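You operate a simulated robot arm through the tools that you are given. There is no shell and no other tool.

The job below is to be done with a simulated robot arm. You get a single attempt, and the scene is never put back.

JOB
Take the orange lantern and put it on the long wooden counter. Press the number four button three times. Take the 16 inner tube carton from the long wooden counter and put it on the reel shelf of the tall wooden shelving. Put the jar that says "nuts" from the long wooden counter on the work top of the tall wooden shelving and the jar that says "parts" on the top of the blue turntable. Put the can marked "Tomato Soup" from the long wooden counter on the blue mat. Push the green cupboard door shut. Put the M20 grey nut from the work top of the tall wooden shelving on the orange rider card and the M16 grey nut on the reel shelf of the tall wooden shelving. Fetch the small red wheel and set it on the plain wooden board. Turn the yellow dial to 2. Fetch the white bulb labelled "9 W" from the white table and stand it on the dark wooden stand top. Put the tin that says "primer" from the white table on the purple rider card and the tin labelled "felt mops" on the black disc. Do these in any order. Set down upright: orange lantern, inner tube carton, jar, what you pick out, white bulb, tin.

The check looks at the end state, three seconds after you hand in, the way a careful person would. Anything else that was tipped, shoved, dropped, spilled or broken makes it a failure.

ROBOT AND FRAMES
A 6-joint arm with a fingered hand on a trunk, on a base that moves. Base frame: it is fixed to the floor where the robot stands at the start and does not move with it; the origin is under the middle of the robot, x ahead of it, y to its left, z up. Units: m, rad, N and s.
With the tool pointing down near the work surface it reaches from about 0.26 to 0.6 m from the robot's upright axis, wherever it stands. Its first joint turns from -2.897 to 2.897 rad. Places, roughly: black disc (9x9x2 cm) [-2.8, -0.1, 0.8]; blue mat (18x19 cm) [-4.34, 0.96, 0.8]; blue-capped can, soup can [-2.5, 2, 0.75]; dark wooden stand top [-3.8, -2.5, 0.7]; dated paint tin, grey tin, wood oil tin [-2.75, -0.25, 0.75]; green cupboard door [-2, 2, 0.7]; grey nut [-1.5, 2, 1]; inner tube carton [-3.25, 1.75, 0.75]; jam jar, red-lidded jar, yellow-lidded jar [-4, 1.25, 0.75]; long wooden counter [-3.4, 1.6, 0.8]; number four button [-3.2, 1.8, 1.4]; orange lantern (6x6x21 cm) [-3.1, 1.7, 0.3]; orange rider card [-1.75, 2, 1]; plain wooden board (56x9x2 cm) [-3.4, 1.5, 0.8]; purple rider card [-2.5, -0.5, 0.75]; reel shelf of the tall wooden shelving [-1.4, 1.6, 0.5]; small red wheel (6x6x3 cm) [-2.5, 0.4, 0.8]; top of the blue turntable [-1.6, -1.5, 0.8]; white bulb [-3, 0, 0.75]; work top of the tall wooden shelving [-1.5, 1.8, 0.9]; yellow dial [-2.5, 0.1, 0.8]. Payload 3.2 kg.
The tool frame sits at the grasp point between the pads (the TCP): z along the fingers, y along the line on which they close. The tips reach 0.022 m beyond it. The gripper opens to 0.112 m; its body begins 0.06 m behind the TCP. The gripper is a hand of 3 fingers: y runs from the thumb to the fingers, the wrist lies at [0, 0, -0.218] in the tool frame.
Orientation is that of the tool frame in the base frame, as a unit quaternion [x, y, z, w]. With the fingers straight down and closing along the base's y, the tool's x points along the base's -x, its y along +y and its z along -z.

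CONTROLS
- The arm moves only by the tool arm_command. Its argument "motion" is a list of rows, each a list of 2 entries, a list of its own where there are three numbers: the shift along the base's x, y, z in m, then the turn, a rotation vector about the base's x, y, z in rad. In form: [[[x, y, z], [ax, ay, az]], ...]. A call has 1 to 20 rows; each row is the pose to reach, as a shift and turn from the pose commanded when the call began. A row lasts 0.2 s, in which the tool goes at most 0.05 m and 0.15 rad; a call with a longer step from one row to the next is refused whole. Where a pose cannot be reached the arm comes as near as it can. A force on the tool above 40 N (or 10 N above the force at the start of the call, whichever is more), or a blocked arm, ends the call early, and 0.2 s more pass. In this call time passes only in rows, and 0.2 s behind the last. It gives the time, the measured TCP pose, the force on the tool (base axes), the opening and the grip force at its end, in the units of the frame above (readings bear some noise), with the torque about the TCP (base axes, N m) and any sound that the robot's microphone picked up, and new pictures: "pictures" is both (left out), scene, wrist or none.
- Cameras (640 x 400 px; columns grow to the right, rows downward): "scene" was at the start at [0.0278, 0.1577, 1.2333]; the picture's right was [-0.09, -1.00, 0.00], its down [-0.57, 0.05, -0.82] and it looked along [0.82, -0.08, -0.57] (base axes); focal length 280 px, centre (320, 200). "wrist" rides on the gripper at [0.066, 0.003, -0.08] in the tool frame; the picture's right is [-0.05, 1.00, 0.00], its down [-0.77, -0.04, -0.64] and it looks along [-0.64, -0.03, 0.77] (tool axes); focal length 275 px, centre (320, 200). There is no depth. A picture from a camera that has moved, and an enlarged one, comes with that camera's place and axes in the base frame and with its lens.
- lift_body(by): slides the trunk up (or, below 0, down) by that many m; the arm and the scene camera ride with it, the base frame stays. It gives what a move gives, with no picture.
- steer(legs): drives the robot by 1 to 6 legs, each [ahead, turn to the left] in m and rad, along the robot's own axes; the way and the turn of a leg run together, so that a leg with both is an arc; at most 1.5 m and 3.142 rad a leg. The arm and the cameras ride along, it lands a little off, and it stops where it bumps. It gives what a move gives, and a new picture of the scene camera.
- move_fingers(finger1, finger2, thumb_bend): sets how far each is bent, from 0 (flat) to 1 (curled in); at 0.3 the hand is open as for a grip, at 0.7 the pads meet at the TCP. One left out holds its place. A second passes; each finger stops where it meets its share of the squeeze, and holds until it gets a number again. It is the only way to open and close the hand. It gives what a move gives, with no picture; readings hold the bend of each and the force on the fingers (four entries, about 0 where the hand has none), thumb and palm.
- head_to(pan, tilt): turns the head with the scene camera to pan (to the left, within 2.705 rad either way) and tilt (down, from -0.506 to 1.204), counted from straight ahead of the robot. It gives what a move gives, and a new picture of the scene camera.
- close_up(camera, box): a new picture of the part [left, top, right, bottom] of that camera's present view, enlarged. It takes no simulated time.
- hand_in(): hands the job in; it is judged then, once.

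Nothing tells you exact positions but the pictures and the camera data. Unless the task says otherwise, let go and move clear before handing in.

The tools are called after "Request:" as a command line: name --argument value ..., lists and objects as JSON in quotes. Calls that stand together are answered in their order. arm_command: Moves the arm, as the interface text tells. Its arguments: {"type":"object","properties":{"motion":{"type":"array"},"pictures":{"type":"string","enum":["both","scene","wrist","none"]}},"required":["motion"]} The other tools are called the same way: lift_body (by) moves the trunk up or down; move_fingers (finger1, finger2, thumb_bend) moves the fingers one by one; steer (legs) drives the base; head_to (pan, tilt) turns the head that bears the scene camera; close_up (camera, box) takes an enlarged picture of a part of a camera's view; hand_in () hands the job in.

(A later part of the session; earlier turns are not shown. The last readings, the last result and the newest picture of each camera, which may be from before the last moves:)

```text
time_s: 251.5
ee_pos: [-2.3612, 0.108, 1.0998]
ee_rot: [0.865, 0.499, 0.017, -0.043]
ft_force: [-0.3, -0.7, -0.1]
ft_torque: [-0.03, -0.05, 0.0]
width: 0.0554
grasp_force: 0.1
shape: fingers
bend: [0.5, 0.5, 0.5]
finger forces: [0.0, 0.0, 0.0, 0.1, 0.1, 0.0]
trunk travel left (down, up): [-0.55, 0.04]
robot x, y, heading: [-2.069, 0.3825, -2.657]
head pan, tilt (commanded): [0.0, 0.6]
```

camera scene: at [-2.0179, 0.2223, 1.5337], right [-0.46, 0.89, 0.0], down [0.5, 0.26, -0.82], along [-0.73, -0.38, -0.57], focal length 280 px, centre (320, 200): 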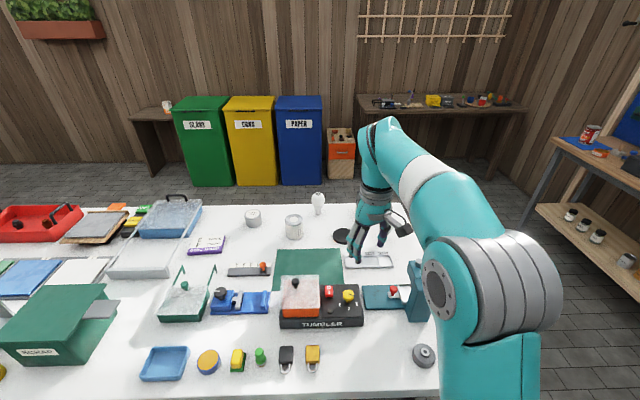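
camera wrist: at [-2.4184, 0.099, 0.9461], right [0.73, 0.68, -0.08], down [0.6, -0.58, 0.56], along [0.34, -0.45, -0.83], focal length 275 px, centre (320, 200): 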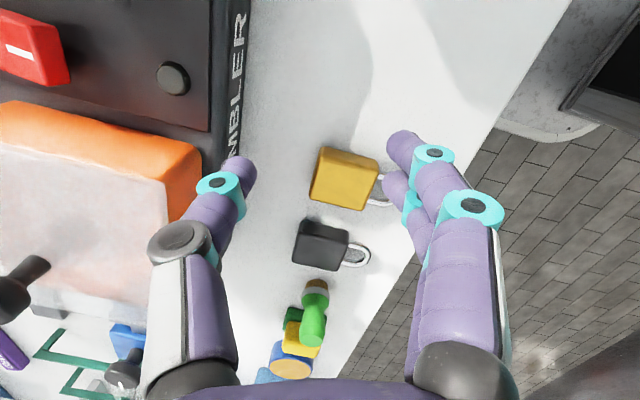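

Request:
arm_command --motion '[[[-0.02, 0, 0.01], [-0.0457, -0.0068, 0]], [[-0.04, 0, 0.02], [-0.0914, -0.0135, 0]]]' --pictures "none"

Request:
arm_command --motion '[[[0, 0, 0], [0, 0, -0.14]], [[0, 0, 0], [0, 0, -0.28]], [[0, 0, 0], [0, 0, -0.42]], [[0, 0, 0], [0, 0, -0.56]], [[0, 0, 0], [0, 0, -0.7]], [[0, 0, 0], [0, 0, -0.84]], [[0, 0, 0], [0, 0, -0.98]], [[0, 0, 0], [0, 0, -1.12]], [[0, 0, 0], [0, 0, -1.26]], [[0, 0, 0], [0, 0, -1.4]], [[0, 0, 0], [0, 0, -1.54]], [[0, 0, 0], [0, 0, -1.68]], [[0, 0, 0], [0, 0, -1.82]], [[0, 0, 0], [0, 0, -1.96]], [[0, 0, 0], [0, 0, -2.09]]]' --pictures "wrist"

```text
time_s: 252.1
ee_pos: [-2.4009, 0.1082, 1.1212]
ee_rot: [0.866, 0.499, 0.0, 0.0]
ft_force: [-1.1, 0.2, 0.1]
ft_torque: [-0.02, 0.01, 0.03]
width: 0.0553
grasp_force: 0.0
shape: fingers
bend: [0.5, 0.5, 0.5]
finger forces: [0.0, 0.0, 0.0, 0.0, 0.0, 0.0]
trunk travel left (down, up): [-0.55, 0.04]
robot x, y, heading: [-2.0664, 0.3849, -2.657]
head pan, tilt (commanded): [0.0, 0.6]
```

```text
time_s: 255.3
ee_pos: [-2.402, 0.1071, 1.1194]
ee_rot: [0.867, -0.498, 0.0, -0.001]
ft_force: [0.0, -0.6, 0.1]
ft_torque: [0.0, -0.01, 0.01]
width: 0.0553
grasp_force: 0.1
shape: fingers
bend: [0.5, 0.5, 0.5]
finger forces: [0.0, 0.0, 0.1, 0.1, 0.0, 0.0]
trunk travel left (down, up): [-0.55, 0.04]
robot x, y, heading: [-2.0698, 0.383, -2.663]
head pan, tilt (commanded): [0.0, 0.6]
camera wrist: at [-2.3694, 0.0494, 1.2002], right [-0.89, -0.46, 0.0], down [-0.36, 0.68, 0.64], along [-0.29, 0.56, -0.77], focal length 275 px, centre (320, 200)
```

wrist: 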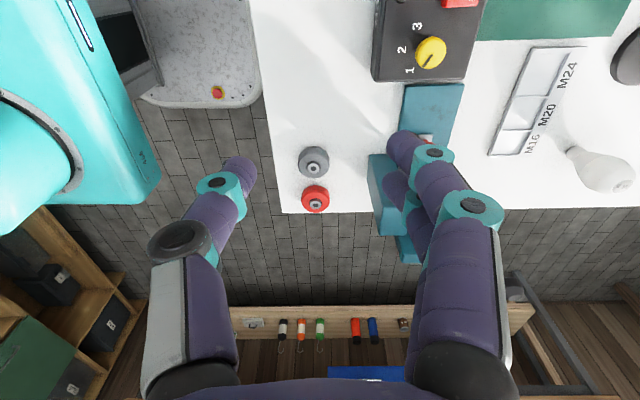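

This yaw range works. Now I'll move above the dial.

Request:
arm_command --motion '[[[-0.03, -0.013, -0.02], [0, 0, 0]], [[-0.06, -0.026, -0.05], [0, 0, 0]], [[-0.088, -0.039, -0.085], [0, 0, 0]], [[-0.116, -0.051, -0.12], [0, 0, 0]], [[-0.116, -0.051, -0.165], [0, 0, 0]], [[-0.116, -0.051, -0.2], [0, 0, 0]]]' --pictures "both"

```text
time_s: 256.7
ee_pos: [-2.5186, 0.0552, 0.9179]
ee_rot: [0.867, -0.498, 0.0, 0.0]
ft_force: [-0.2, 0.1, 0.6]
ft_torque: [-0.02, 0.02, 0.0]
width: 0.0551
grasp_force: 0.0
shape: fingers
bend: [0.5, 0.5, 0.5]
finger forces: [0.0, 0.0, 0.0, 0.1, 0.0, 0.1]
trunk travel left (down, up): [-0.55, 0.04]
robot x, y, heading: [-2.0714, 0.3848, -2.658]
head pan, tilt (commanded): [0.0, 0.6]
camera scene: at [-2.0174, 0.2226, 1.5338], right [-0.46, 0.89, 0.0], down [0.5, 0.26, -0.82], along [-0.73, -0.38, -0.57], focal length 280 px, centre (320, 200)
camera wrist: at [-2.4869, -0.0023, 0.9999], right [-0.89, -0.46, 0.0], down [-0.36, 0.68, 0.64], along [-0.29, 0.56, -0.77], focal length 275 px, centre (320, 200)
```

scene: 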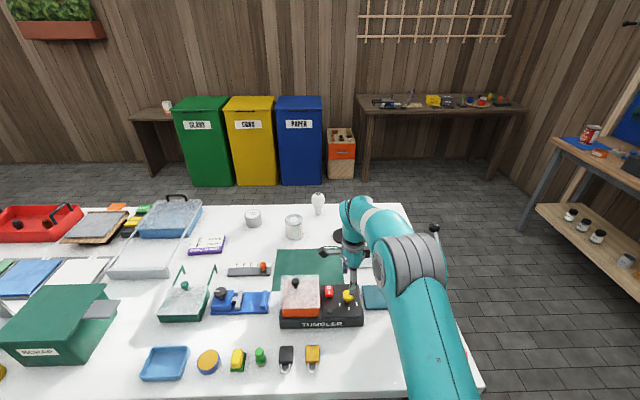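
wrist: 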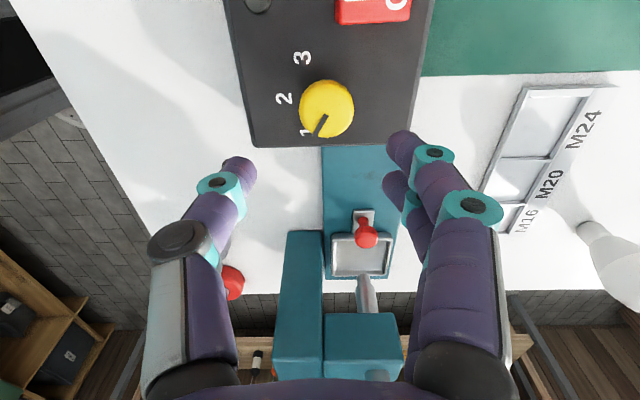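

Aligned with the dial within a few millimetres. Descending around it.

Request:
arm_command --motion '[[[0.0, -0.001, -0.04], [0, 0, 0]], [[0.0, -0.001, -0.065], [0, 0, 0]], [[0.0, -0.001, -0.078], [0, 0, 0]]]' --pictures "wrist"

```text
time_s: 257.5
ee_pos: [-2.5196, 0.056, 0.8421]
ee_rot: [0.867, -0.498, 0.001, -0.001]
ft_force: [-0.8, -0.3, 0.7]
ft_torque: [0.01, 0.02, -0.02]
width: 0.0555
grasp_force: 0.1
shape: fingers
bend: [0.5, 0.5, 0.5]
finger forces: [0.0, 0.0, 0.1, 0.0, 0.0, 0.0]
trunk travel left (down, up): [-0.55, 0.04]
robot x, y, heading: [-2.0684, 0.3842, -2.657]
head pan, tilt (commanded): [0.0, 0.6]
camera wrist: at [-2.4861, -0.0028, 0.9224], right [-0.89, -0.46, 0.0], down [-0.36, 0.68, 0.64], along [-0.29, 0.56, -0.77], focal length 275 px, centre (320, 200)
```

wrist: 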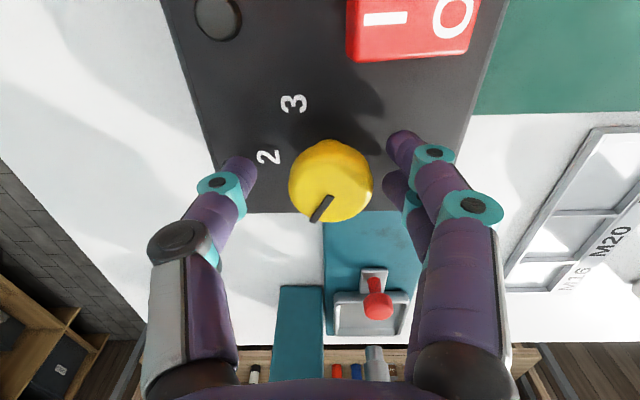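

Request:
arm_command --motion '[[[0.001, -0.004, -0.004], [0, 0, 0]]]' --pictures "none"

Request:
move_fingers --finger1 0.68 --finger2 0.68 --thumb_bend 0.68

Request:
close_up --camera "wrist" --box '[160, 60, 480, 260]'

```text
time_s: 257.9
ee_pos: [-2.5168, 0.0528, 0.8362]
ee_rot: [0.867, -0.498, 0.0, -0.001]
ft_force: [0.6, -0.9, 0.5]
ft_torque: [0.05, 0.0, 0.0]
width: 0.0554
grasp_force: 0.1
shape: fingers
bend: [0.5, 0.5, 0.5]
finger forces: [0.1, 0.1, 0.0, 0.0, 0.0, 0.0]
trunk travel left (down, up): [-0.55, 0.04]
robot x, y, heading: [-2.0679, 0.3813, -2.658]
head pan, tilt (commanded): [0.0, 0.6]
```

```text
time_s: 258.9
ee_pos: [-2.5187, 0.051, 0.8382]
ee_rot: [0.867, -0.498, 0.001, -0.002]
ft_force: [-0.6, -1.0, -3.9]
ft_torque: [0.01, -0.04, 0.0]
width: 0.0157
grasp_force: 5.9
shape: fingers
bend: [0.65, 0.63, 0.66]
finger forces: [2.1, 4.9, 0.1, 0.1, 5.2, 0.0]
trunk travel left (down, up): [-0.55, 0.04]
robot x, y, heading: [-2.0666, 0.3833, -2.662]
head pan, tilt (commanded): [0.0, 0.6]
```

```text
2.00 times, centred on (320, 160) of wrist
camera zoom: at [-2.4853, -0.0073, 0.918], right [-0.89, -0.46, 0.0], down [-0.36, 0.68, 0.64], along [-0.29, 0.56, -0.77], focal length 551 px, centre (320, 280)
```

zoom: 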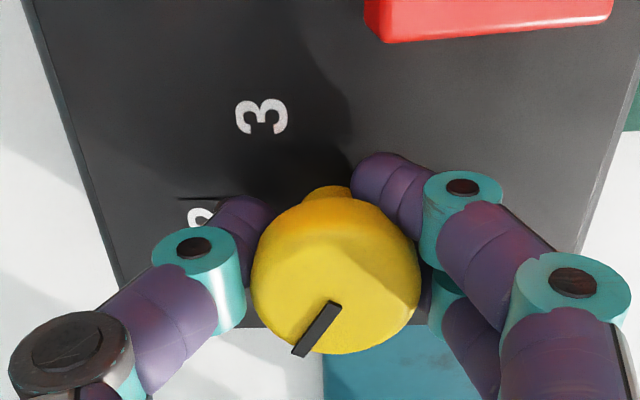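

Request:
move_fingers --finger1 0.75 --finger2 0.75 --thumb_bend 0.75

Request:
arm_command --motion '[[[0, 0, 0], [0, 0, -0.105]], [[0, 0, 0], [0, 0, -0.21]], [[0, 0, 0], [0, 0, -0.315]], [[0, 0, 0], [0, 0, -0.42]], [[0, 0, 0], [0, 0, -0.525]]]' --pictures "wrist"

```text
time_s: 259.9
ee_pos: [-2.5186, 0.0505, 0.8366]
ee_rot: [0.867, -0.498, 0.001, -0.002]
ft_force: [1.0, -0.7, -18.2]
ft_torque: [0.05, -0.2, -0.02]
width: 0.0128
grasp_force: 17.1
shape: fingers
bend: [0.71, 0.69, 0.67]
finger forces: [8.6, 11.6, 0.1, 0.1, 13.7, 0.0]
trunk travel left (down, up): [-0.55, 0.04]
robot x, y, heading: [-2.067, 0.3818, -2.659]
head pan, tilt (commanded): [0.0, 0.6]
```

```text
time_s: 261.1
ee_pos: [-2.5171, 0.0489, 0.836]
ee_rot: [0.708, -0.706, 0.001, -0.002]
ft_force: [-8.1, -10.4, -17.9]
ft_torque: [-0.11, -0.15, 0.06]
width: 0.0127
grasp_force: 17.5
shape: fingers
bend: [0.71, 0.69, 0.68]
finger forces: [11.2, 12.0, 0.1, 0.0, 11.3, 0.0]
trunk travel left (down, up): [-0.55, 0.04]
robot x, y, heading: [-2.0673, 0.3843, -2.651]
head pan, tilt (commanded): [0.0, 0.6]
camera wrist: at [-2.5197, -0.0164, 0.9167], right [-1.0, 0.04, 0.0], down [0.03, 0.77, 0.64], along [0.03, 0.64, -0.77], focal length 275 px, centre (320, 200)
```

wrist: 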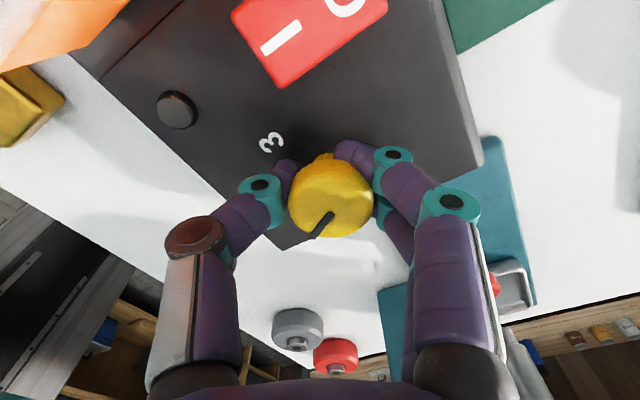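

The dial turns with the hand. Continuing the second half of the turn.

Request:
arm_command --motion '[[[0, 0.001, 0], [0, 0, -0.105]], [[0, 0.002, 0], [0, 0, -0.21]], [[0, 0.002, 0], [0, 0, -0.315]], [[0, 0.003, 0], [0, 0, -0.42]], [[0, 0.003, 0], [0, 0, -0.525]]]' --pictures "wrist"

```text
time_s: 262.3
ee_pos: [-2.5192, 0.0523, 0.8364]
ee_rot: [-0.499, 0.866, 0.0, 0.003]
ft_force: [-16.0, -19.6, -15.8]
ft_torque: [-0.22, 0.02, 0.06]
width: 0.0146
grasp_force: 17.9
shape: fingers
bend: [0.71, 0.71, 0.67]
finger forces: [14.8, 7.8, 0.0, 0.0, 13.5, 0.1]
trunk travel left (down, up): [-0.55, 0.04]
robot x, y, heading: [-2.0666, 0.3817, -2.663]
head pan, tilt (commanded): [0.0, 0.6]
camera wrist: at [-2.5537, -0.0028, 0.9156], right [-0.84, 0.54, 0.0], down [0.41, 0.65, 0.64], along [0.35, 0.54, -0.77], focal length 275 px, centre (320, 200)
```

wrist: 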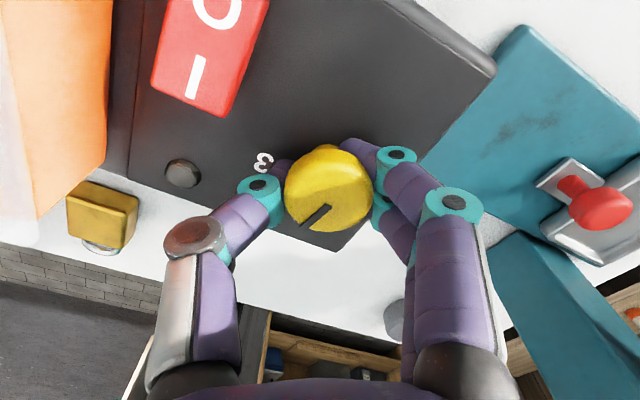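

Request:
close_up --camera "wrist" --box '[240, 110, 420, 270]'

Request:
close_up --camera "scene" --box '[270, 265, 370, 335]'

```text
2.50 times, centred on (330, 190) of wrist
camera zoom: at [-2.5537, -0.0028, 0.9156], right [-0.84, 0.54, 0.0], down [0.41, 0.65, 0.64], along [0.35, 0.54, -0.77], focal length 688 px, centre (295, 225)
```

zoom: 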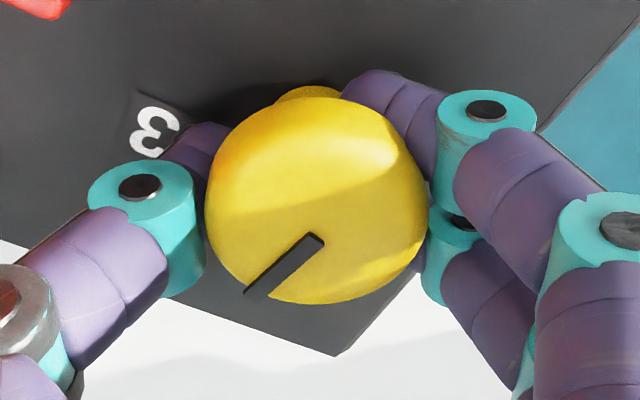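

```text
5.71 times, centred on (320, 300) of scene
camera zoom: at [-2.0212, 0.2183, 1.5334], right [-0.46, 0.89, 0.0], down [0.5, 0.26, -0.82], along [-0.73, -0.38, -0.57], focal length 1602 px, centre (320, -371)
```

zoom: 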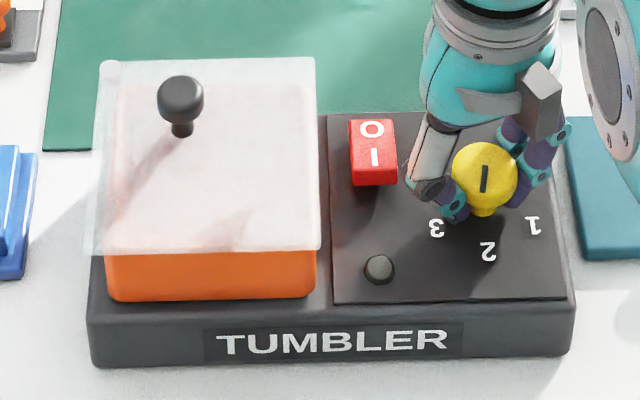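

By both views the dial has turned about 72°, a bit past 2. I'll release, rise and take a clean look.

Request:
move_fingers --finger1 0.5 --finger2 0.5 --thumb_bend 0.5

Request:
arm_command --motion '[[[0, 0, 0.03], [0, 0, 0]], [[0, 0, 0.07], [0, 0, 0]]]' --pictures "wrist"

Request:
close_up --camera "wrist" --box '[240, 50, 420, 180]'

Request:
close_up --camera "scene" --box '[270, 265, 370, 335]'

```text
time_s: 263.3
ee_pos: [-2.5162, 0.0552, 0.8369]
ee_rot: [-0.501, 0.865, -0.001, 0.001]
ft_force: [-1.0, 0.8, 0.8]
ft_torque: [0.0, 0.02, -0.01]
width: 0.0545
grasp_force: 0.1
shape: fingers
bend: [0.5, 0.5, 0.5]
finger forces: [0.1, 0.1, 0.0, 0.1, 0.0, 0.0]
trunk travel left (down, up): [-0.55, 0.04]
robot x, y, heading: [-2.0673, 0.3797, -2.653]
head pan, tilt (commanded): [0.0, 0.6]
```

```text
time_s: 263.9
ee_pos: [-2.5178, 0.0557, 0.9065]
ee_rot: [-0.501, 0.866, -0.001, 0.0]
ft_force: [-0.5, 0.4, 0.6]
ft_torque: [0.02, -0.02, -0.01]
width: 0.0546
grasp_force: 0.0
shape: fingers
bend: [0.5, 0.5, 0.5]
finger forces: [0.0, 0.0, 0.1, 0.0, 0.0, 0.0]
trunk travel left (down, up): [-0.55, 0.04]
robot x, y, heading: [-2.0646, 0.3804, -2.66]
head pan, tilt (commanded): [0.0, 0.6]
camera wrist: at [-2.551, -0.0005, 0.9873], right [-0.84, 0.54, 0.0], down [0.41, 0.65, 0.64], along [0.34, 0.54, -0.77], focal length 275 px, centre (320, 200)
```

wrist: 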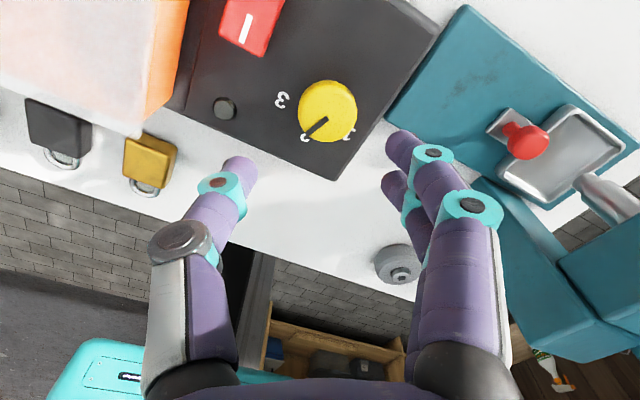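

```text
3.08 times, centred on (330, 115) of wrist
camera zoom: at [-2.551, -0.0005, 0.9873], right [-0.84, 0.54, 0.0], down [0.41, 0.65, 0.64], along [0.34, 0.54, -0.77], focal length 847 px, centre (289, 462)
```

zoom: 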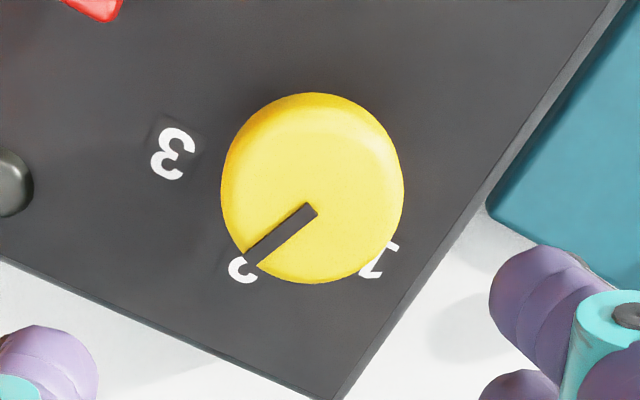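

```text
5.71 times, centred on (320, 300) of scene
camera zoom: at [-2.0169, 0.2228, 1.5337], right [-0.46, 0.89, 0.0], down [0.5, 0.26, -0.83], along [-0.73, -0.38, -0.56], focal length 1602 px, centre (320, -371)
```

zoom: 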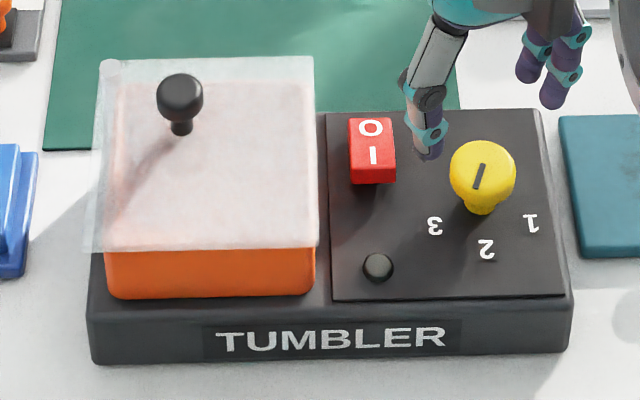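

The pointer now reads about 9° versus label 2 at ≈28–30°, so it's ~20° past. I'll regrip, better centred at (-2.520,0.0555), and turn back 20°.

Request:
arm_command --motion '[[[-0.002, 0, -0.035], [0, 0, 0]], [[-0.002, 0, -0.069], [0, 0, 0]]]' --pictures "none"

Request:
move_fingers --finger1 0.7 --finger2 0.7 --thumb_bend 0.7

Request:
arm_command --motion '[[[0, 0, 0], [0, 0, 0.06]], [[0, 0, 0], [0, 0, 0.12]], [[0, 0, 0], [0, 0, 0.18]], [[0, 0, 0], [0, 0, 0.25]], [[0, 0, 0], [0, 0, 0.32]]]' --pictures "wrist"

Request:
close_up --camera "scene" --box '[270, 265, 370, 335]'

```text
time_s: 264.5
ee_pos: [-2.5203, 0.0556, 0.8392]
ee_rot: [-0.5, 0.866, 0.0, 0.0]
ft_force: [-0.7, 0.2, -0.7]
ft_torque: [0.01, -0.03, -0.02]
width: 0.0545
grasp_force: 0.0
shape: fingers
bend: [0.5, 0.5, 0.5]
finger forces: [0.0, 0.1, 0.0, 0.1, 0.1, 0.0]
trunk travel left (down, up): [-0.55, 0.04]
robot x, y, heading: [-2.0707, 0.3822, -2.654]
head pan, tilt (commanded): [0.0, 0.6]
```

```text
time_s: 265.5
ee_pos: [-2.5201, 0.0539, 0.8383]
ee_rot: [-0.501, 0.865, -0.001, 0.001]
ft_force: [0.8, 1.3, -7.9]
ft_torque: [0.01, -0.04, -0.02]
width: 0.0196
grasp_force: 9.7
shape: fingers
bend: [0.64, 0.66, 0.66]
finger forces: [5.2, 4.0, 0.0, 0.1, 9.2, 0.0]
trunk travel left (down, up): [-0.55, 0.04]
robot x, y, heading: [-2.069, 0.3839, -2.663]
head pan, tilt (commanded): [0.0, 0.6]
```

```text
time_s: 266.7
ee_pos: [-2.5193, 0.0563, 0.8381]
ee_rot: [-0.633, 0.774, -0.002, 0.001]
ft_force: [-1.7, 7.0, -11.0]
ft_torque: [0.08, -0.03, 0.0]
width: 0.02
grasp_force: 10.0
shape: fingers
bend: [0.64, 0.65, 0.66]
finger forces: [6.0, 5.8, 0.0, 0.1, 7.8, 0.0]
trunk travel left (down, up): [-0.55, 0.04]
robot x, y, heading: [-2.0698, 0.3857, -2.662]
head pan, tilt (commanded): [0.0, 0.6]
camera wrist: at [-2.5346, -0.0082, 0.9188], right [-0.97, 0.24, 0.0], down [0.19, 0.75, 0.64], along [0.16, 0.62, -0.77], focal length 275 px, centre (320, 200)
```

wrist: 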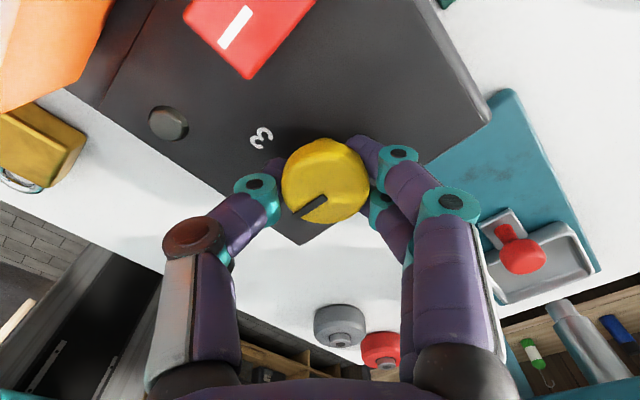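

```text
5.71 times, centred on (320, 300) of scene
camera zoom: at [-2.0186, 0.2229, 1.5338], right [-0.46, 0.89, 0.0], down [0.5, 0.26, -0.82], along [-0.73, -0.38, -0.57], focal length 1602 px, centre (320, -371)
```

zoom: 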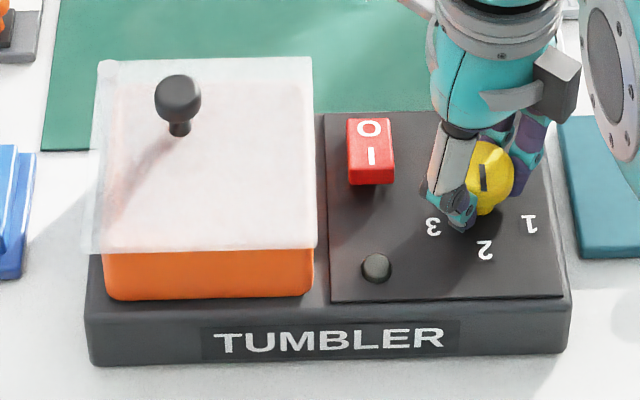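

Request:
move_fingers --finger1 0.5 --finger2 0.5 --thumb_bend 0.5

Request:
arm_command --motion '[[[0, 0, 0.035], [0, 0, 0]], [[0, 0, 0.07], [0, 0, 0]]]' --pictures "wrist"

Request:
close_up --camera "wrist" --box '[240, 50, 420, 180]'

Request:
close_up --camera "scene" --box '[270, 265, 370, 335]'

```text
time_s: 267.7
ee_pos: [-2.5191, 0.0548, 0.8394]
ee_rot: [-0.633, 0.774, 0.0, 0.0]
ft_force: [-0.4, -0.1, -0.4]
ft_torque: [0.01, -0.01, 0.02]
width: 0.0544
grasp_force: 0.1
shape: fingers
bend: [0.5, 0.5, 0.5]
finger forces: [0.0, 0.0, 0.0, 0.0, 0.0, 0.0]
trunk travel left (down, up): [-0.55, 0.04]
robot x, y, heading: [-2.071, 0.3842, -2.658]
head pan, tilt (commanded): [0.0, 0.6]
```

```text
time_s: 268.3
ee_pos: [-2.5166, 0.0546, 0.9103]
ee_rot: [-0.633, 0.775, 0.0, 0.001]
ft_force: [0.2, 1.3, -0.4]
ft_torque: [0.02, 0.0, 0.03]
width: 0.0544
grasp_force: 0.1
shape: fingers
bend: [0.5, 0.5, 0.5]
finger forces: [0.0, 0.0, 0.0, 0.0, 0.0, 0.1]
trunk travel left (down, up): [-0.55, 0.04]
robot x, y, heading: [-2.069, 0.385, -2.66]
head pan, tilt (commanded): [0.0, 0.6]
camera wrist: at [-2.5324, -0.0092, 0.9899], right [-0.97, 0.25, 0.0], down [0.19, 0.75, 0.64], along [0.16, 0.62, -0.77], focal length 275 px, centre (320, 200)
```

wrist: 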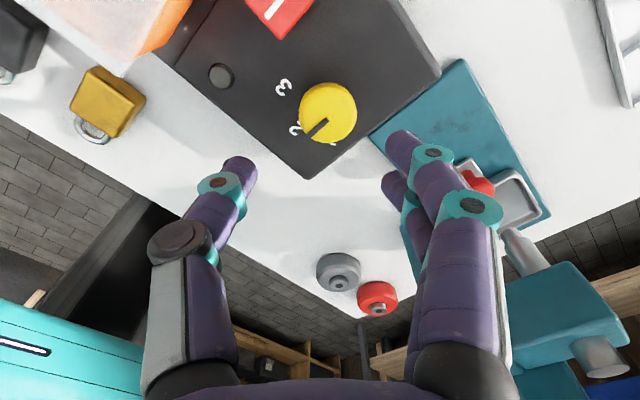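

```text
3.08 times, centred on (330, 115) of wrist
camera zoom: at [-2.5324, -0.0092, 0.9899], right [-0.97, 0.25, 0.0], down [0.19, 0.75, 0.64], along [0.16, 0.62, -0.77], focal length 847 px, centre (289, 462)
```

zoom: 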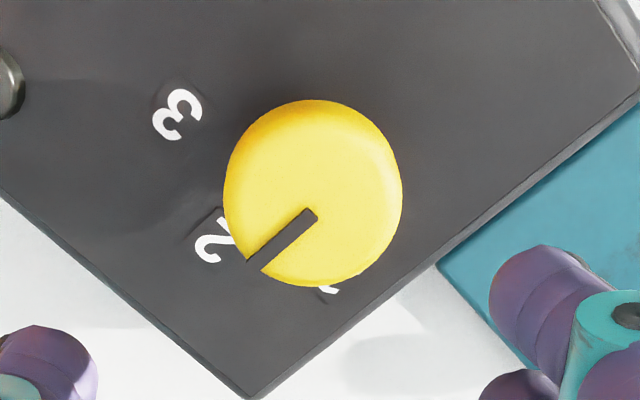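

```text
5.71 times, centred on (320, 300) of scene
camera zoom: at [-2.017, 0.2228, 1.5337], right [-0.46, 0.89, 0.0], down [0.5, 0.26, -0.83], along [-0.73, -0.38, -0.56], focal length 1602 px, centre (320, -371)
```

zoom: 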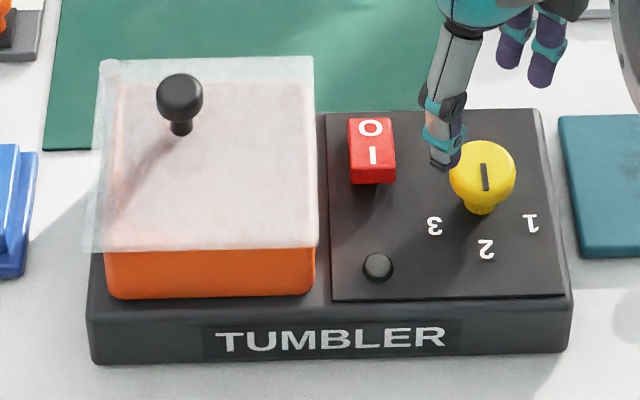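

The dial reads 2 from both views. Next, the small red wheel at the table's near right corner; I'll raise the arm and look at it.

Request:
arm_command --motion '[[[0, 0, 0.045], [0, 0, 0]], [[0, 0, 0.09], [0, 0, 0]], [[0.01, 0, 0.135], [0, 0, 0]], [[0.04, 0.01, 0.17], [0, 0, 0]], [[0.08, 0.03, 0.18], [0, 0, 0]], [[0.11, 0.06, 0.19], [0, 0, 0]]]' --pictures "wrist"

Request:
head_to --pan -0.5 --tilt 0.8

```text
time_s: 269.7
ee_pos: [-2.4073, 0.1132, 1.0978]
ee_rot: [-0.633, 0.774, 0.0, 0.001]
ft_force: [-0.5, 0.5, -0.8]
ft_torque: [0.01, -0.01, -0.05]
width: 0.0547
grasp_force: 0.1
shape: fingers
bend: [0.5, 0.5, 0.5]
finger forces: [0.0, 0.1, 0.0, 0.1, 0.0, 0.1]
trunk travel left (down, up): [-0.55, 0.04]
robot x, y, heading: [-2.068, 0.385, -2.657]
head pan, tilt (commanded): [0.0, 0.6]
camera wrist: at [-2.421, 0.0488, 1.1797], right [-0.97, 0.25, 0.0], down [0.19, 0.75, 0.64], along [0.16, 0.62, -0.77], focal length 275 px, centre (320, 200)
```

wrist: 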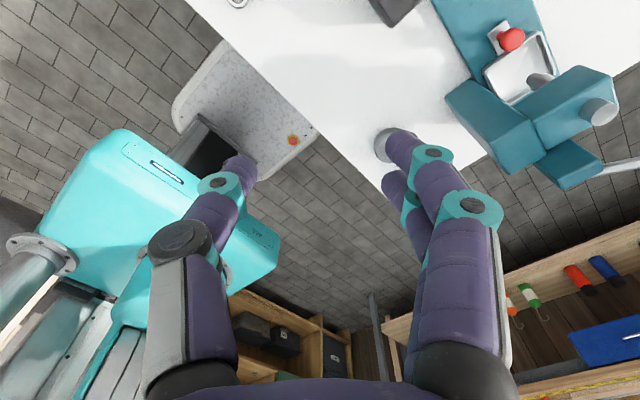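

```text
time_s: 270.6
ee_pos: [-2.4079, 0.1103, 1.0978]
ee_rot: [-0.633, 0.774, -0.001, 0.001]
ft_force: [-0.1, 0.4, -0.1]
ft_torque: [0.0, -0.04, 0.01]
width: 0.0547
grasp_force: 0.1
shape: fingers
bend: [0.5, 0.5, 0.5]
finger forces: [0.0, 0.0, 0.1, 0.1, 0.0, 0.1]
trunk travel left (down, up): [-0.55, 0.04]
robot x, y, heading: [-2.0672, 0.3822, -2.655]
head pan, tilt (commanded): [-0.499, 0.799]
camera scene: at [-2.0195, 0.2649, 1.5169], right [0.02, 1.0, 0.0], down [0.72, -0.01, -0.7], along [-0.7, 0.01, -0.72], focal length 280 px, centre (320, 200)
```

scene: 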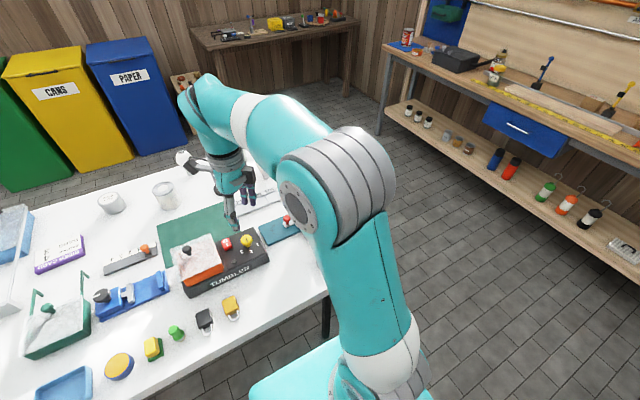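

Request:
arm_command --motion '[[[-0.02, 0.045, 0], [0, 0, 0]], [[-0.04, 0.09, 0], [0, 0, 0]], [[-0.06, 0.135, 0], [0, 0, 0]]]' --pictures "both"

```text
time_s: 271.4
ee_pos: [-2.4699, 0.252, 1.0975]
ee_rot: [-0.633, 0.774, -0.001, 0.001]
ft_force: [-0.4, -0.5, -0.5]
ft_torque: [0.02, 0.02, 0.01]
width: 0.0543
grasp_force: 0.1
shape: fingers
bend: [0.5, 0.5, 0.5]
finger forces: [0.1, 0.0, 0.0, 0.0, 0.0, 0.1]
trunk travel left (down, up): [-0.55, 0.04]
robot x, y, heading: [-2.0651, 0.3827, -2.66]
head pan, tilt (commanded): [-0.499, 0.799]
camera scene: at [-2.0199, 0.2656, 1.5169], right [0.02, 1.0, 0.0], down [0.72, -0.01, -0.7], along [-0.7, 0.01, -0.72], focal length 280 px, centre (320, 200)
camera wrist: at [-2.4846, 0.1867, 1.1776], right [-0.97, 0.25, 0.0], down [0.19, 0.75, 0.64], along [0.16, 0.62, -0.77], focal length 275 px, centre (320, 200)
```

scene: 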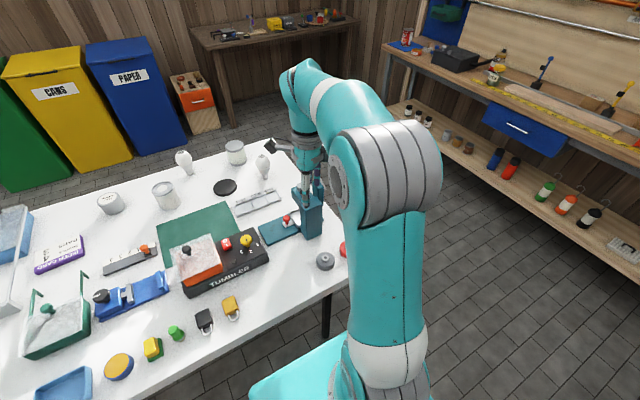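
wrist: 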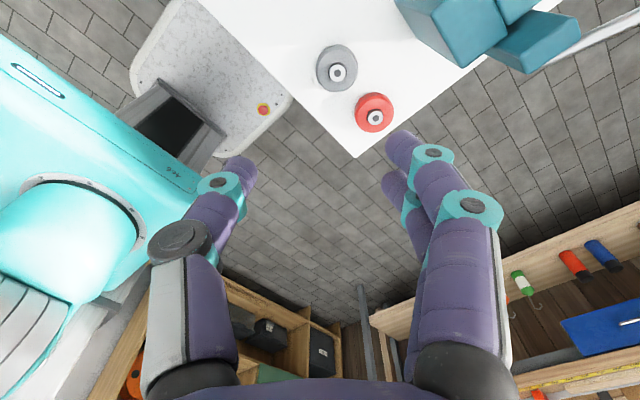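

The red wheel is at about (-2.522,0.362), with the grey wheel on its left-front and the press 10 cm behind. I'll align the grip along the table's depth direction and come over it.

Request:
move_fingers --finger1 0.38 --finger2 0.38 --thumb_bend 0.38

Request:
arm_command --motion '[[[-0.01, 0.025, 0], [0, 0, 0.145]], [[-0.02, 0.05, 0], [0, 0, 0.29]], [[-0.03, 0.075, 0], [0, 0, 0.435]], [[-0.042, 0.095, 0], [0, 0, 0.58]], [[-0.052, 0.11, 0], [0, 0, 0.724]], [[-0.052, 0.11, -0.045], [0, 0, 0.724]], [[-0.052, 0.11, -0.09], [0, 0, 0.724]], [[-0.052, 0.11, -0.135], [0, 0, 0.724]], [[-0.052, 0.11, -0.18], [0, 0, 0.724]]]' --pictures "both"

```text
time_s: 272.4
ee_pos: [-2.4697, 0.2489, 1.0974]
ee_rot: [-0.632, 0.775, -0.001, 0.0]
ft_force: [0.7, -0.1, -0.8]
ft_torque: [0.02, 0.0, -0.02]
width: 0.0887
grasp_force: 0.1
shape: fingers
bend: [0.38, 0.38, 0.38]
finger forces: [0.0, 0.0, 0.1, 0.0, 0.0, 0.0]
trunk travel left (down, up): [-0.55, 0.04]
robot x, y, heading: [-2.0708, 0.3833, -2.661]
head pan, tilt (commanded): [-0.499, 0.799]
```

```text
time_s: 274.4
ee_pos: [-2.5199, 0.3587, 0.9158]
ee_rot: [0.865, -0.501, 0.0, -0.001]
ft_force: [0.2, -0.1, 0.2]
ft_torque: [0.0, -0.02, -0.01]
width: 0.089
grasp_force: 0.1
shape: fingers
bend: [0.38, 0.38, 0.38]
finger forces: [0.1, 0.0, 0.0, 0.0, 0.1, 0.0]
trunk travel left (down, up): [-0.55, 0.04]
robot x, y, heading: [-2.0692, 0.3821, -2.662]
head pan, tilt (commanded): [-0.499, 0.799]
camera scene: at [-2.02, 0.265, 1.5169], right [0.02, 1.0, 0.0], down [0.72, -0.01, -0.7], along [-0.7, 0.01, -0.72], focal length 280 px, centre (320, 200)
camera wrist: at [-2.4874, 0.3003, 0.9971], right [-0.89, -0.46, 0.0], down [-0.35, 0.69, 0.64], along [-0.29, 0.57, -0.77], focal length 275 px, centre (320, 200)
```

scene: 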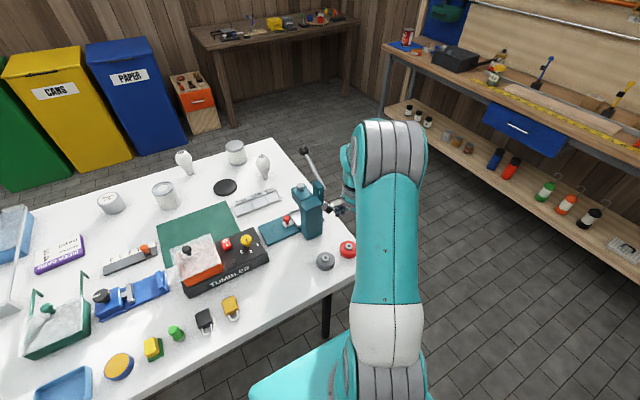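
wrist: 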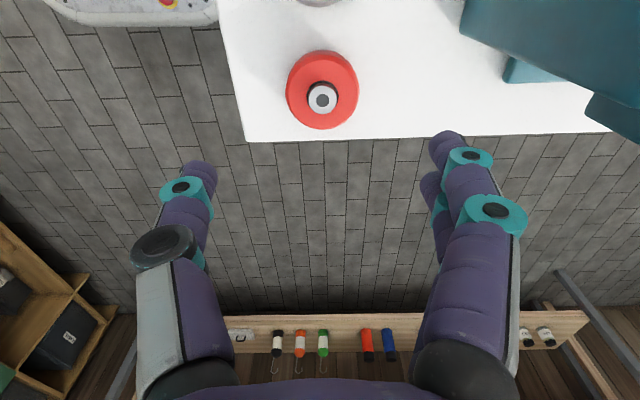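

Request:
arm_command --motion '[[[0, 0.002, -0.045], [0, 0, 0]], [[0, 0.003, -0.09], [0, 0, 0]], [[0, 0.003, -0.12], [0, 0, 0]], [[0, 0.003, -0.132], [0, 0, 0]]]' --pictures "wrist"

```text
time_s: 275.4
ee_pos: [-2.521, 0.3629, 0.7863]
ee_rot: [0.865, -0.501, 0.0, -0.001]
ft_force: [-0.5, 0.3, 0.5]
ft_torque: [-0.04, -0.05, -0.01]
width: 0.0889
grasp_force: 0.2
shape: fingers
bend: [0.38, 0.38, 0.38]
finger forces: [0.1, 0.0, 0.0, 0.0, 0.0, 0.1]
trunk travel left (down, up): [-0.55, 0.04]
robot x, y, heading: [-2.0682, 0.3796, -2.66]
head pan, tilt (commanded): [-0.499, 0.799]
camera wrist: at [-2.4888, 0.3037, 0.8668], right [-0.89, -0.46, 0.0], down [-0.35, 0.69, 0.64], along [-0.29, 0.57, -0.77], focal length 275 px, centre (320, 200)
```

wrist: 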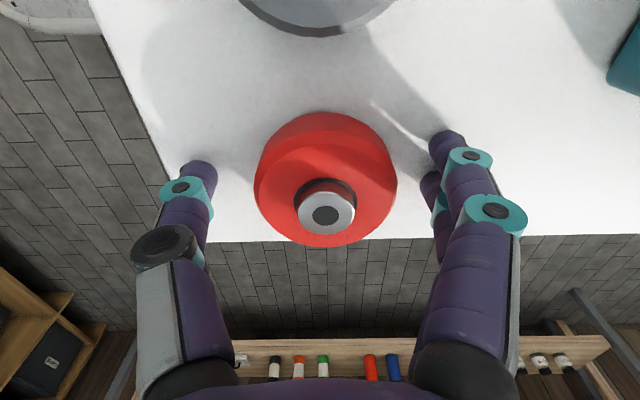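

Request:
arm_command --motion '[[[0, 0, -0.004], [0, 0, 0]]]' --pictures "none"

Request:
move_fingers --finger1 0.58 --finger2 0.58 --thumb_bend 0.58

Request:
close_up --camera "wrist" --box '[0, 0, 640, 400]'

```text
time_s: 275.8
ee_pos: [-2.52, 0.3624, 0.7835]
ee_rot: [0.866, -0.5, -0.001, 0.0]
ft_force: [0.0, 2.3, 19.9]
ft_torque: [-0.15, 0.28, 0.0]
width: 0.0898
grasp_force: 10.6
shape: fingers
bend: [0.38, 0.38, 0.38]
finger forces: [7.4, 6.1, 0.0, 0.1, 7.1, 0.0]
trunk travel left (down, up): [-0.55, 0.04]
robot x, y, heading: [-2.0694, 0.3791, -2.662]
head pan, tilt (commanded): [-0.499, 0.799]
```

```text
time_s: 276.2
ee_pos: [-2.5228, 0.3617, 0.7868]
ee_rot: [0.866, -0.501, -0.005, 0.002]
ft_force: [-0.1, -1.4, 35.1]
ft_torque: [0.02, -0.31, -0.08]
width: 0.0527
grasp_force: 19.2
shape: fingers
bend: [0.55, 0.54, 0.54]
finger forces: [9.7, 8.5, 0.0, 0.0, 21.0, 0.0]
trunk travel left (down, up): [-0.55, 0.04]
robot x, y, heading: [-2.0644, 0.3831, -2.664]
head pan, tilt (commanded): [-0.499, 0.799]
stopped: the force on the tool passed its limit at 42 N (the readings are from after the stop); the commanded pose is now the measured one
```

```text
1.00 times, centred on (320, 200) of wrist (not enlarged: the box is as wide or as high as the picture)
camera zoom: at [-2.4893, 0.3031, 0.8672], right [-0.89, -0.46, 0.01], down [-0.35, 0.69, 0.64], along [-0.3, 0.57, -0.77], focal length 275 px, centre (320, 200)
```

zoom: 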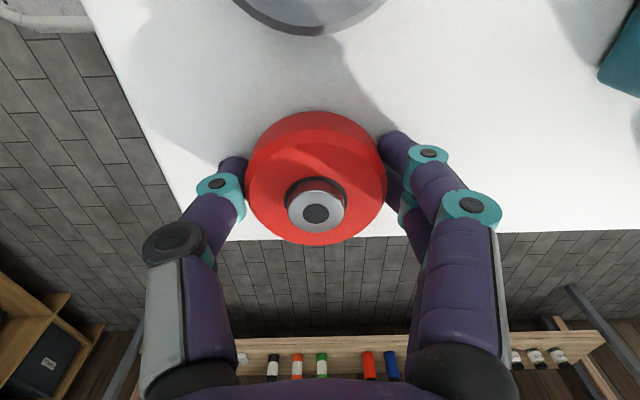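

The fingertips press on the table; I'll rise a few millimetres and tighten the grip.

Request:
arm_command --motion '[[[0, 0, 0.005], [0, 0, 0]]]' --pictures "none"

Request:
move_fingers --finger1 0.6 --finger2 0.6 --thumb_bend 0.6

Request:
arm_command --motion '[[[0, 0, 0.02], [0, 0, 0]], [[0, 0, 0.05], [0, 0, 0]], [[0, 0, 0.09], [0, 0, 0]]]' --pictures "wrist"

```text
time_s: 276.6
ee_pos: [-2.5215, 0.3616, 0.7881]
ee_rot: [0.866, -0.5, -0.001, 0.001]
ft_force: [0.6, 0.1, 0.3]
ft_torque: [0.0, 0.0, -0.01]
width: 0.0507
grasp_force: 5.5
shape: fingers
bend: [0.54, 0.52, 0.54]
finger forces: [2.6, 3.4, 0.0, 0.0, 5.7, 0.0]
trunk travel left (down, up): [-0.55, 0.04]
robot x, y, heading: [-2.0714, 0.3827, -2.659]
head pan, tilt (commanded): [-0.499, 0.799]
```

```text
time_s: 277.6
ee_pos: [-2.5219, 0.362, 0.7888]
ee_rot: [0.866, -0.5, -0.003, 0.001]
ft_force: [0.2, -0.7, 0.1]
ft_torque: [-0.02, 0.0, -0.01]
width: 0.0504
grasp_force: 8.5
shape: fingers
bend: [0.53, 0.52, 0.55]
finger forces: [4.0, 4.9, 0.1, 0.0, 8.7, 0.0]
trunk travel left (down, up): [-0.55, 0.04]
robot x, y, heading: [-2.0672, 0.3809, -2.662]
head pan, tilt (commanded): [-0.499, 0.799]
```

```text
time_s: 278.4
ee_pos: [-2.5213, 0.3607, 0.8772]
ee_rot: [0.866, -0.5, -0.002, 0.001]
ft_force: [-0.3, -0.8, -1.2]
ft_torque: [-0.03, 0.02, -0.01]
width: 0.0501
grasp_force: 8.7
shape: fingers
bend: [0.54, 0.52, 0.55]
finger forces: [4.0, 5.0, 0.0, 0.0, 8.8, 0.1]
trunk travel left (down, up): [-0.55, 0.04]
robot x, y, heading: [-2.0683, 0.3809, -2.661]
head pan, tilt (commanded): [-0.499, 0.799]
camera wrist: at [-2.4896, 0.3021, 0.9579], right [-0.89, -0.46, 0.0], down [-0.35, 0.69, 0.64], along [-0.3, 0.57, -0.77], focal length 275 px, centre (320, 200)
```

wrist: 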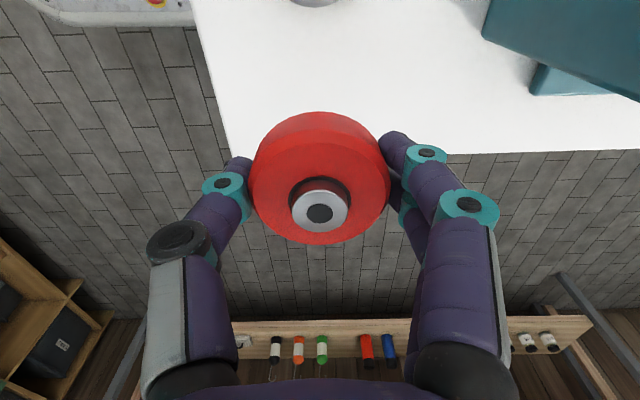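

The wheel is lifted. I'll tighten a bit, raise it and drive around to the counter in front of the plain board.

Request:
move_fingers --finger1 0.64 --finger2 0.64 --thumb_bend 0.64

Request:
arm_command --motion '[[[0, 0, 0.045], [0, 0, 0]], [[0, 0, 0.09], [0, 0, 0]], [[0, 0, 0.135], [0, 0, 0]], [[0, 0, 0.175], [0, 0, 0]]]' --pictures "none"

Request:
steer --legs '[[-0.3, 0], [0, -1.529], [0.85, 0], [0, 1.571], [0.86, 0], [0, -1.571]]'

Request:
head_to --pan 0.2 --tilt 0.6

```text
time_s: 279.4
ee_pos: [-2.5227, 0.361, 0.876]
ee_rot: [0.866, -0.501, -0.002, 0.001]
ft_force: [1.2, 0.1, -1.3]
ft_torque: [-0.02, -0.02, 0.0]
width: 0.0493
grasp_force: 12.6
shape: fingers
bend: [0.54, 0.53, 0.56]
finger forces: [6.1, 7.1, 0.1, 0.0, 12.8, 0.0]
trunk travel left (down, up): [-0.55, 0.04]
robot x, y, heading: [-2.07, 0.3782, -2.661]
head pan, tilt (commanded): [-0.499, 0.799]
```

```text
time_s: 280.4
ee_pos: [-2.5227, 0.3642, 1.0557]
ee_rot: [0.865, -0.501, -0.001, 0.0]
ft_force: [-0.5, -0.1, -0.7]
ft_torque: [0.01, -0.01, -0.02]
width: 0.0492
grasp_force: 13.0
shape: fingers
bend: [0.55, 0.53, 0.56]
finger forces: [6.1, 7.1, 0.1, 0.0, 12.9, 0.0]
trunk travel left (down, up): [-0.55, 0.04]
robot x, y, heading: [-2.068, 0.3831, -2.656]
head pan, tilt (commanded): [-0.499, 0.799]
```

```text
time_s: 302.1
ee_pos: [-3.0217, 1.252, 1.0551]
ee_rot: [-0.284, 0.959, 0.002, 0.001]
ft_force: [0.8, -0.5, -0.5]
ft_torque: [0.04, -0.01, 0.01]
width: 0.0484
grasp_force: 12.3
shape: fingers
bend: [0.55, 0.54, 0.57]
finger forces: [5.8, 6.8, 0.0, 0.0, 12.1, 0.0]
trunk travel left (down, up): [-0.55, 0.04]
robot x, y, heading: [-2.9759, 0.799, 2.105]
head pan, tilt (commanded): [-0.499, 0.799]
camera scene: at [-3.0927, 0.7444, 1.5169], right [1.0, 0.03, 0.0], down [0.02, -0.72, -0.7], along [-0.02, 0.7, -0.72], focal length 280 px, centre (320, 200)
```

scene: 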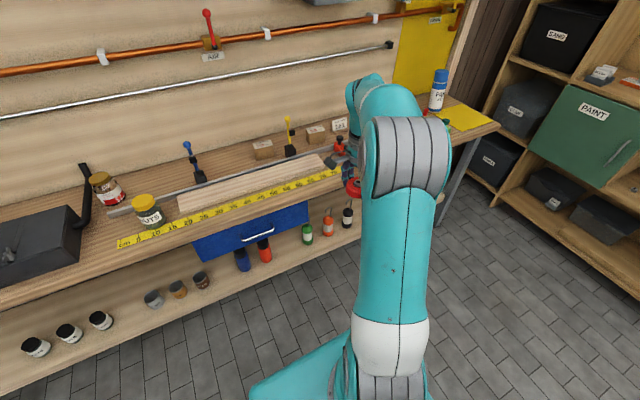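

```text
time_s: 303.1
ee_pos: [-3.0216, 1.252, 1.0548]
ee_rot: [-0.283, 0.959, 0.001, 0.001]
ft_force: [0.6, -0.3, -0.8]
ft_torque: [0.01, 0.01, 0.0]
width: 0.0484
grasp_force: 12.6
shape: fingers
bend: [0.55, 0.54, 0.57]
finger forces: [5.8, 6.7, 0.2, 0.0, 12.1, 0.0]
trunk travel left (down, up): [-0.55, 0.04]
robot x, y, heading: [-2.9743, 0.7996, 2.099]
head pan, tilt (commanded): [0.201, 0.6]
camera scene: at [-3.1492, 0.7294, 1.5337], right [0.74, 0.67, 0.0], down [0.38, -0.42, -0.82], along [-0.55, 0.61, -0.57], focal length 280 px, centre (320, 200)
```

scene: 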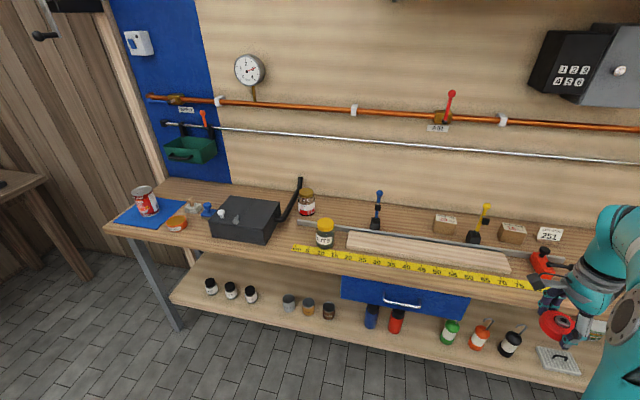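

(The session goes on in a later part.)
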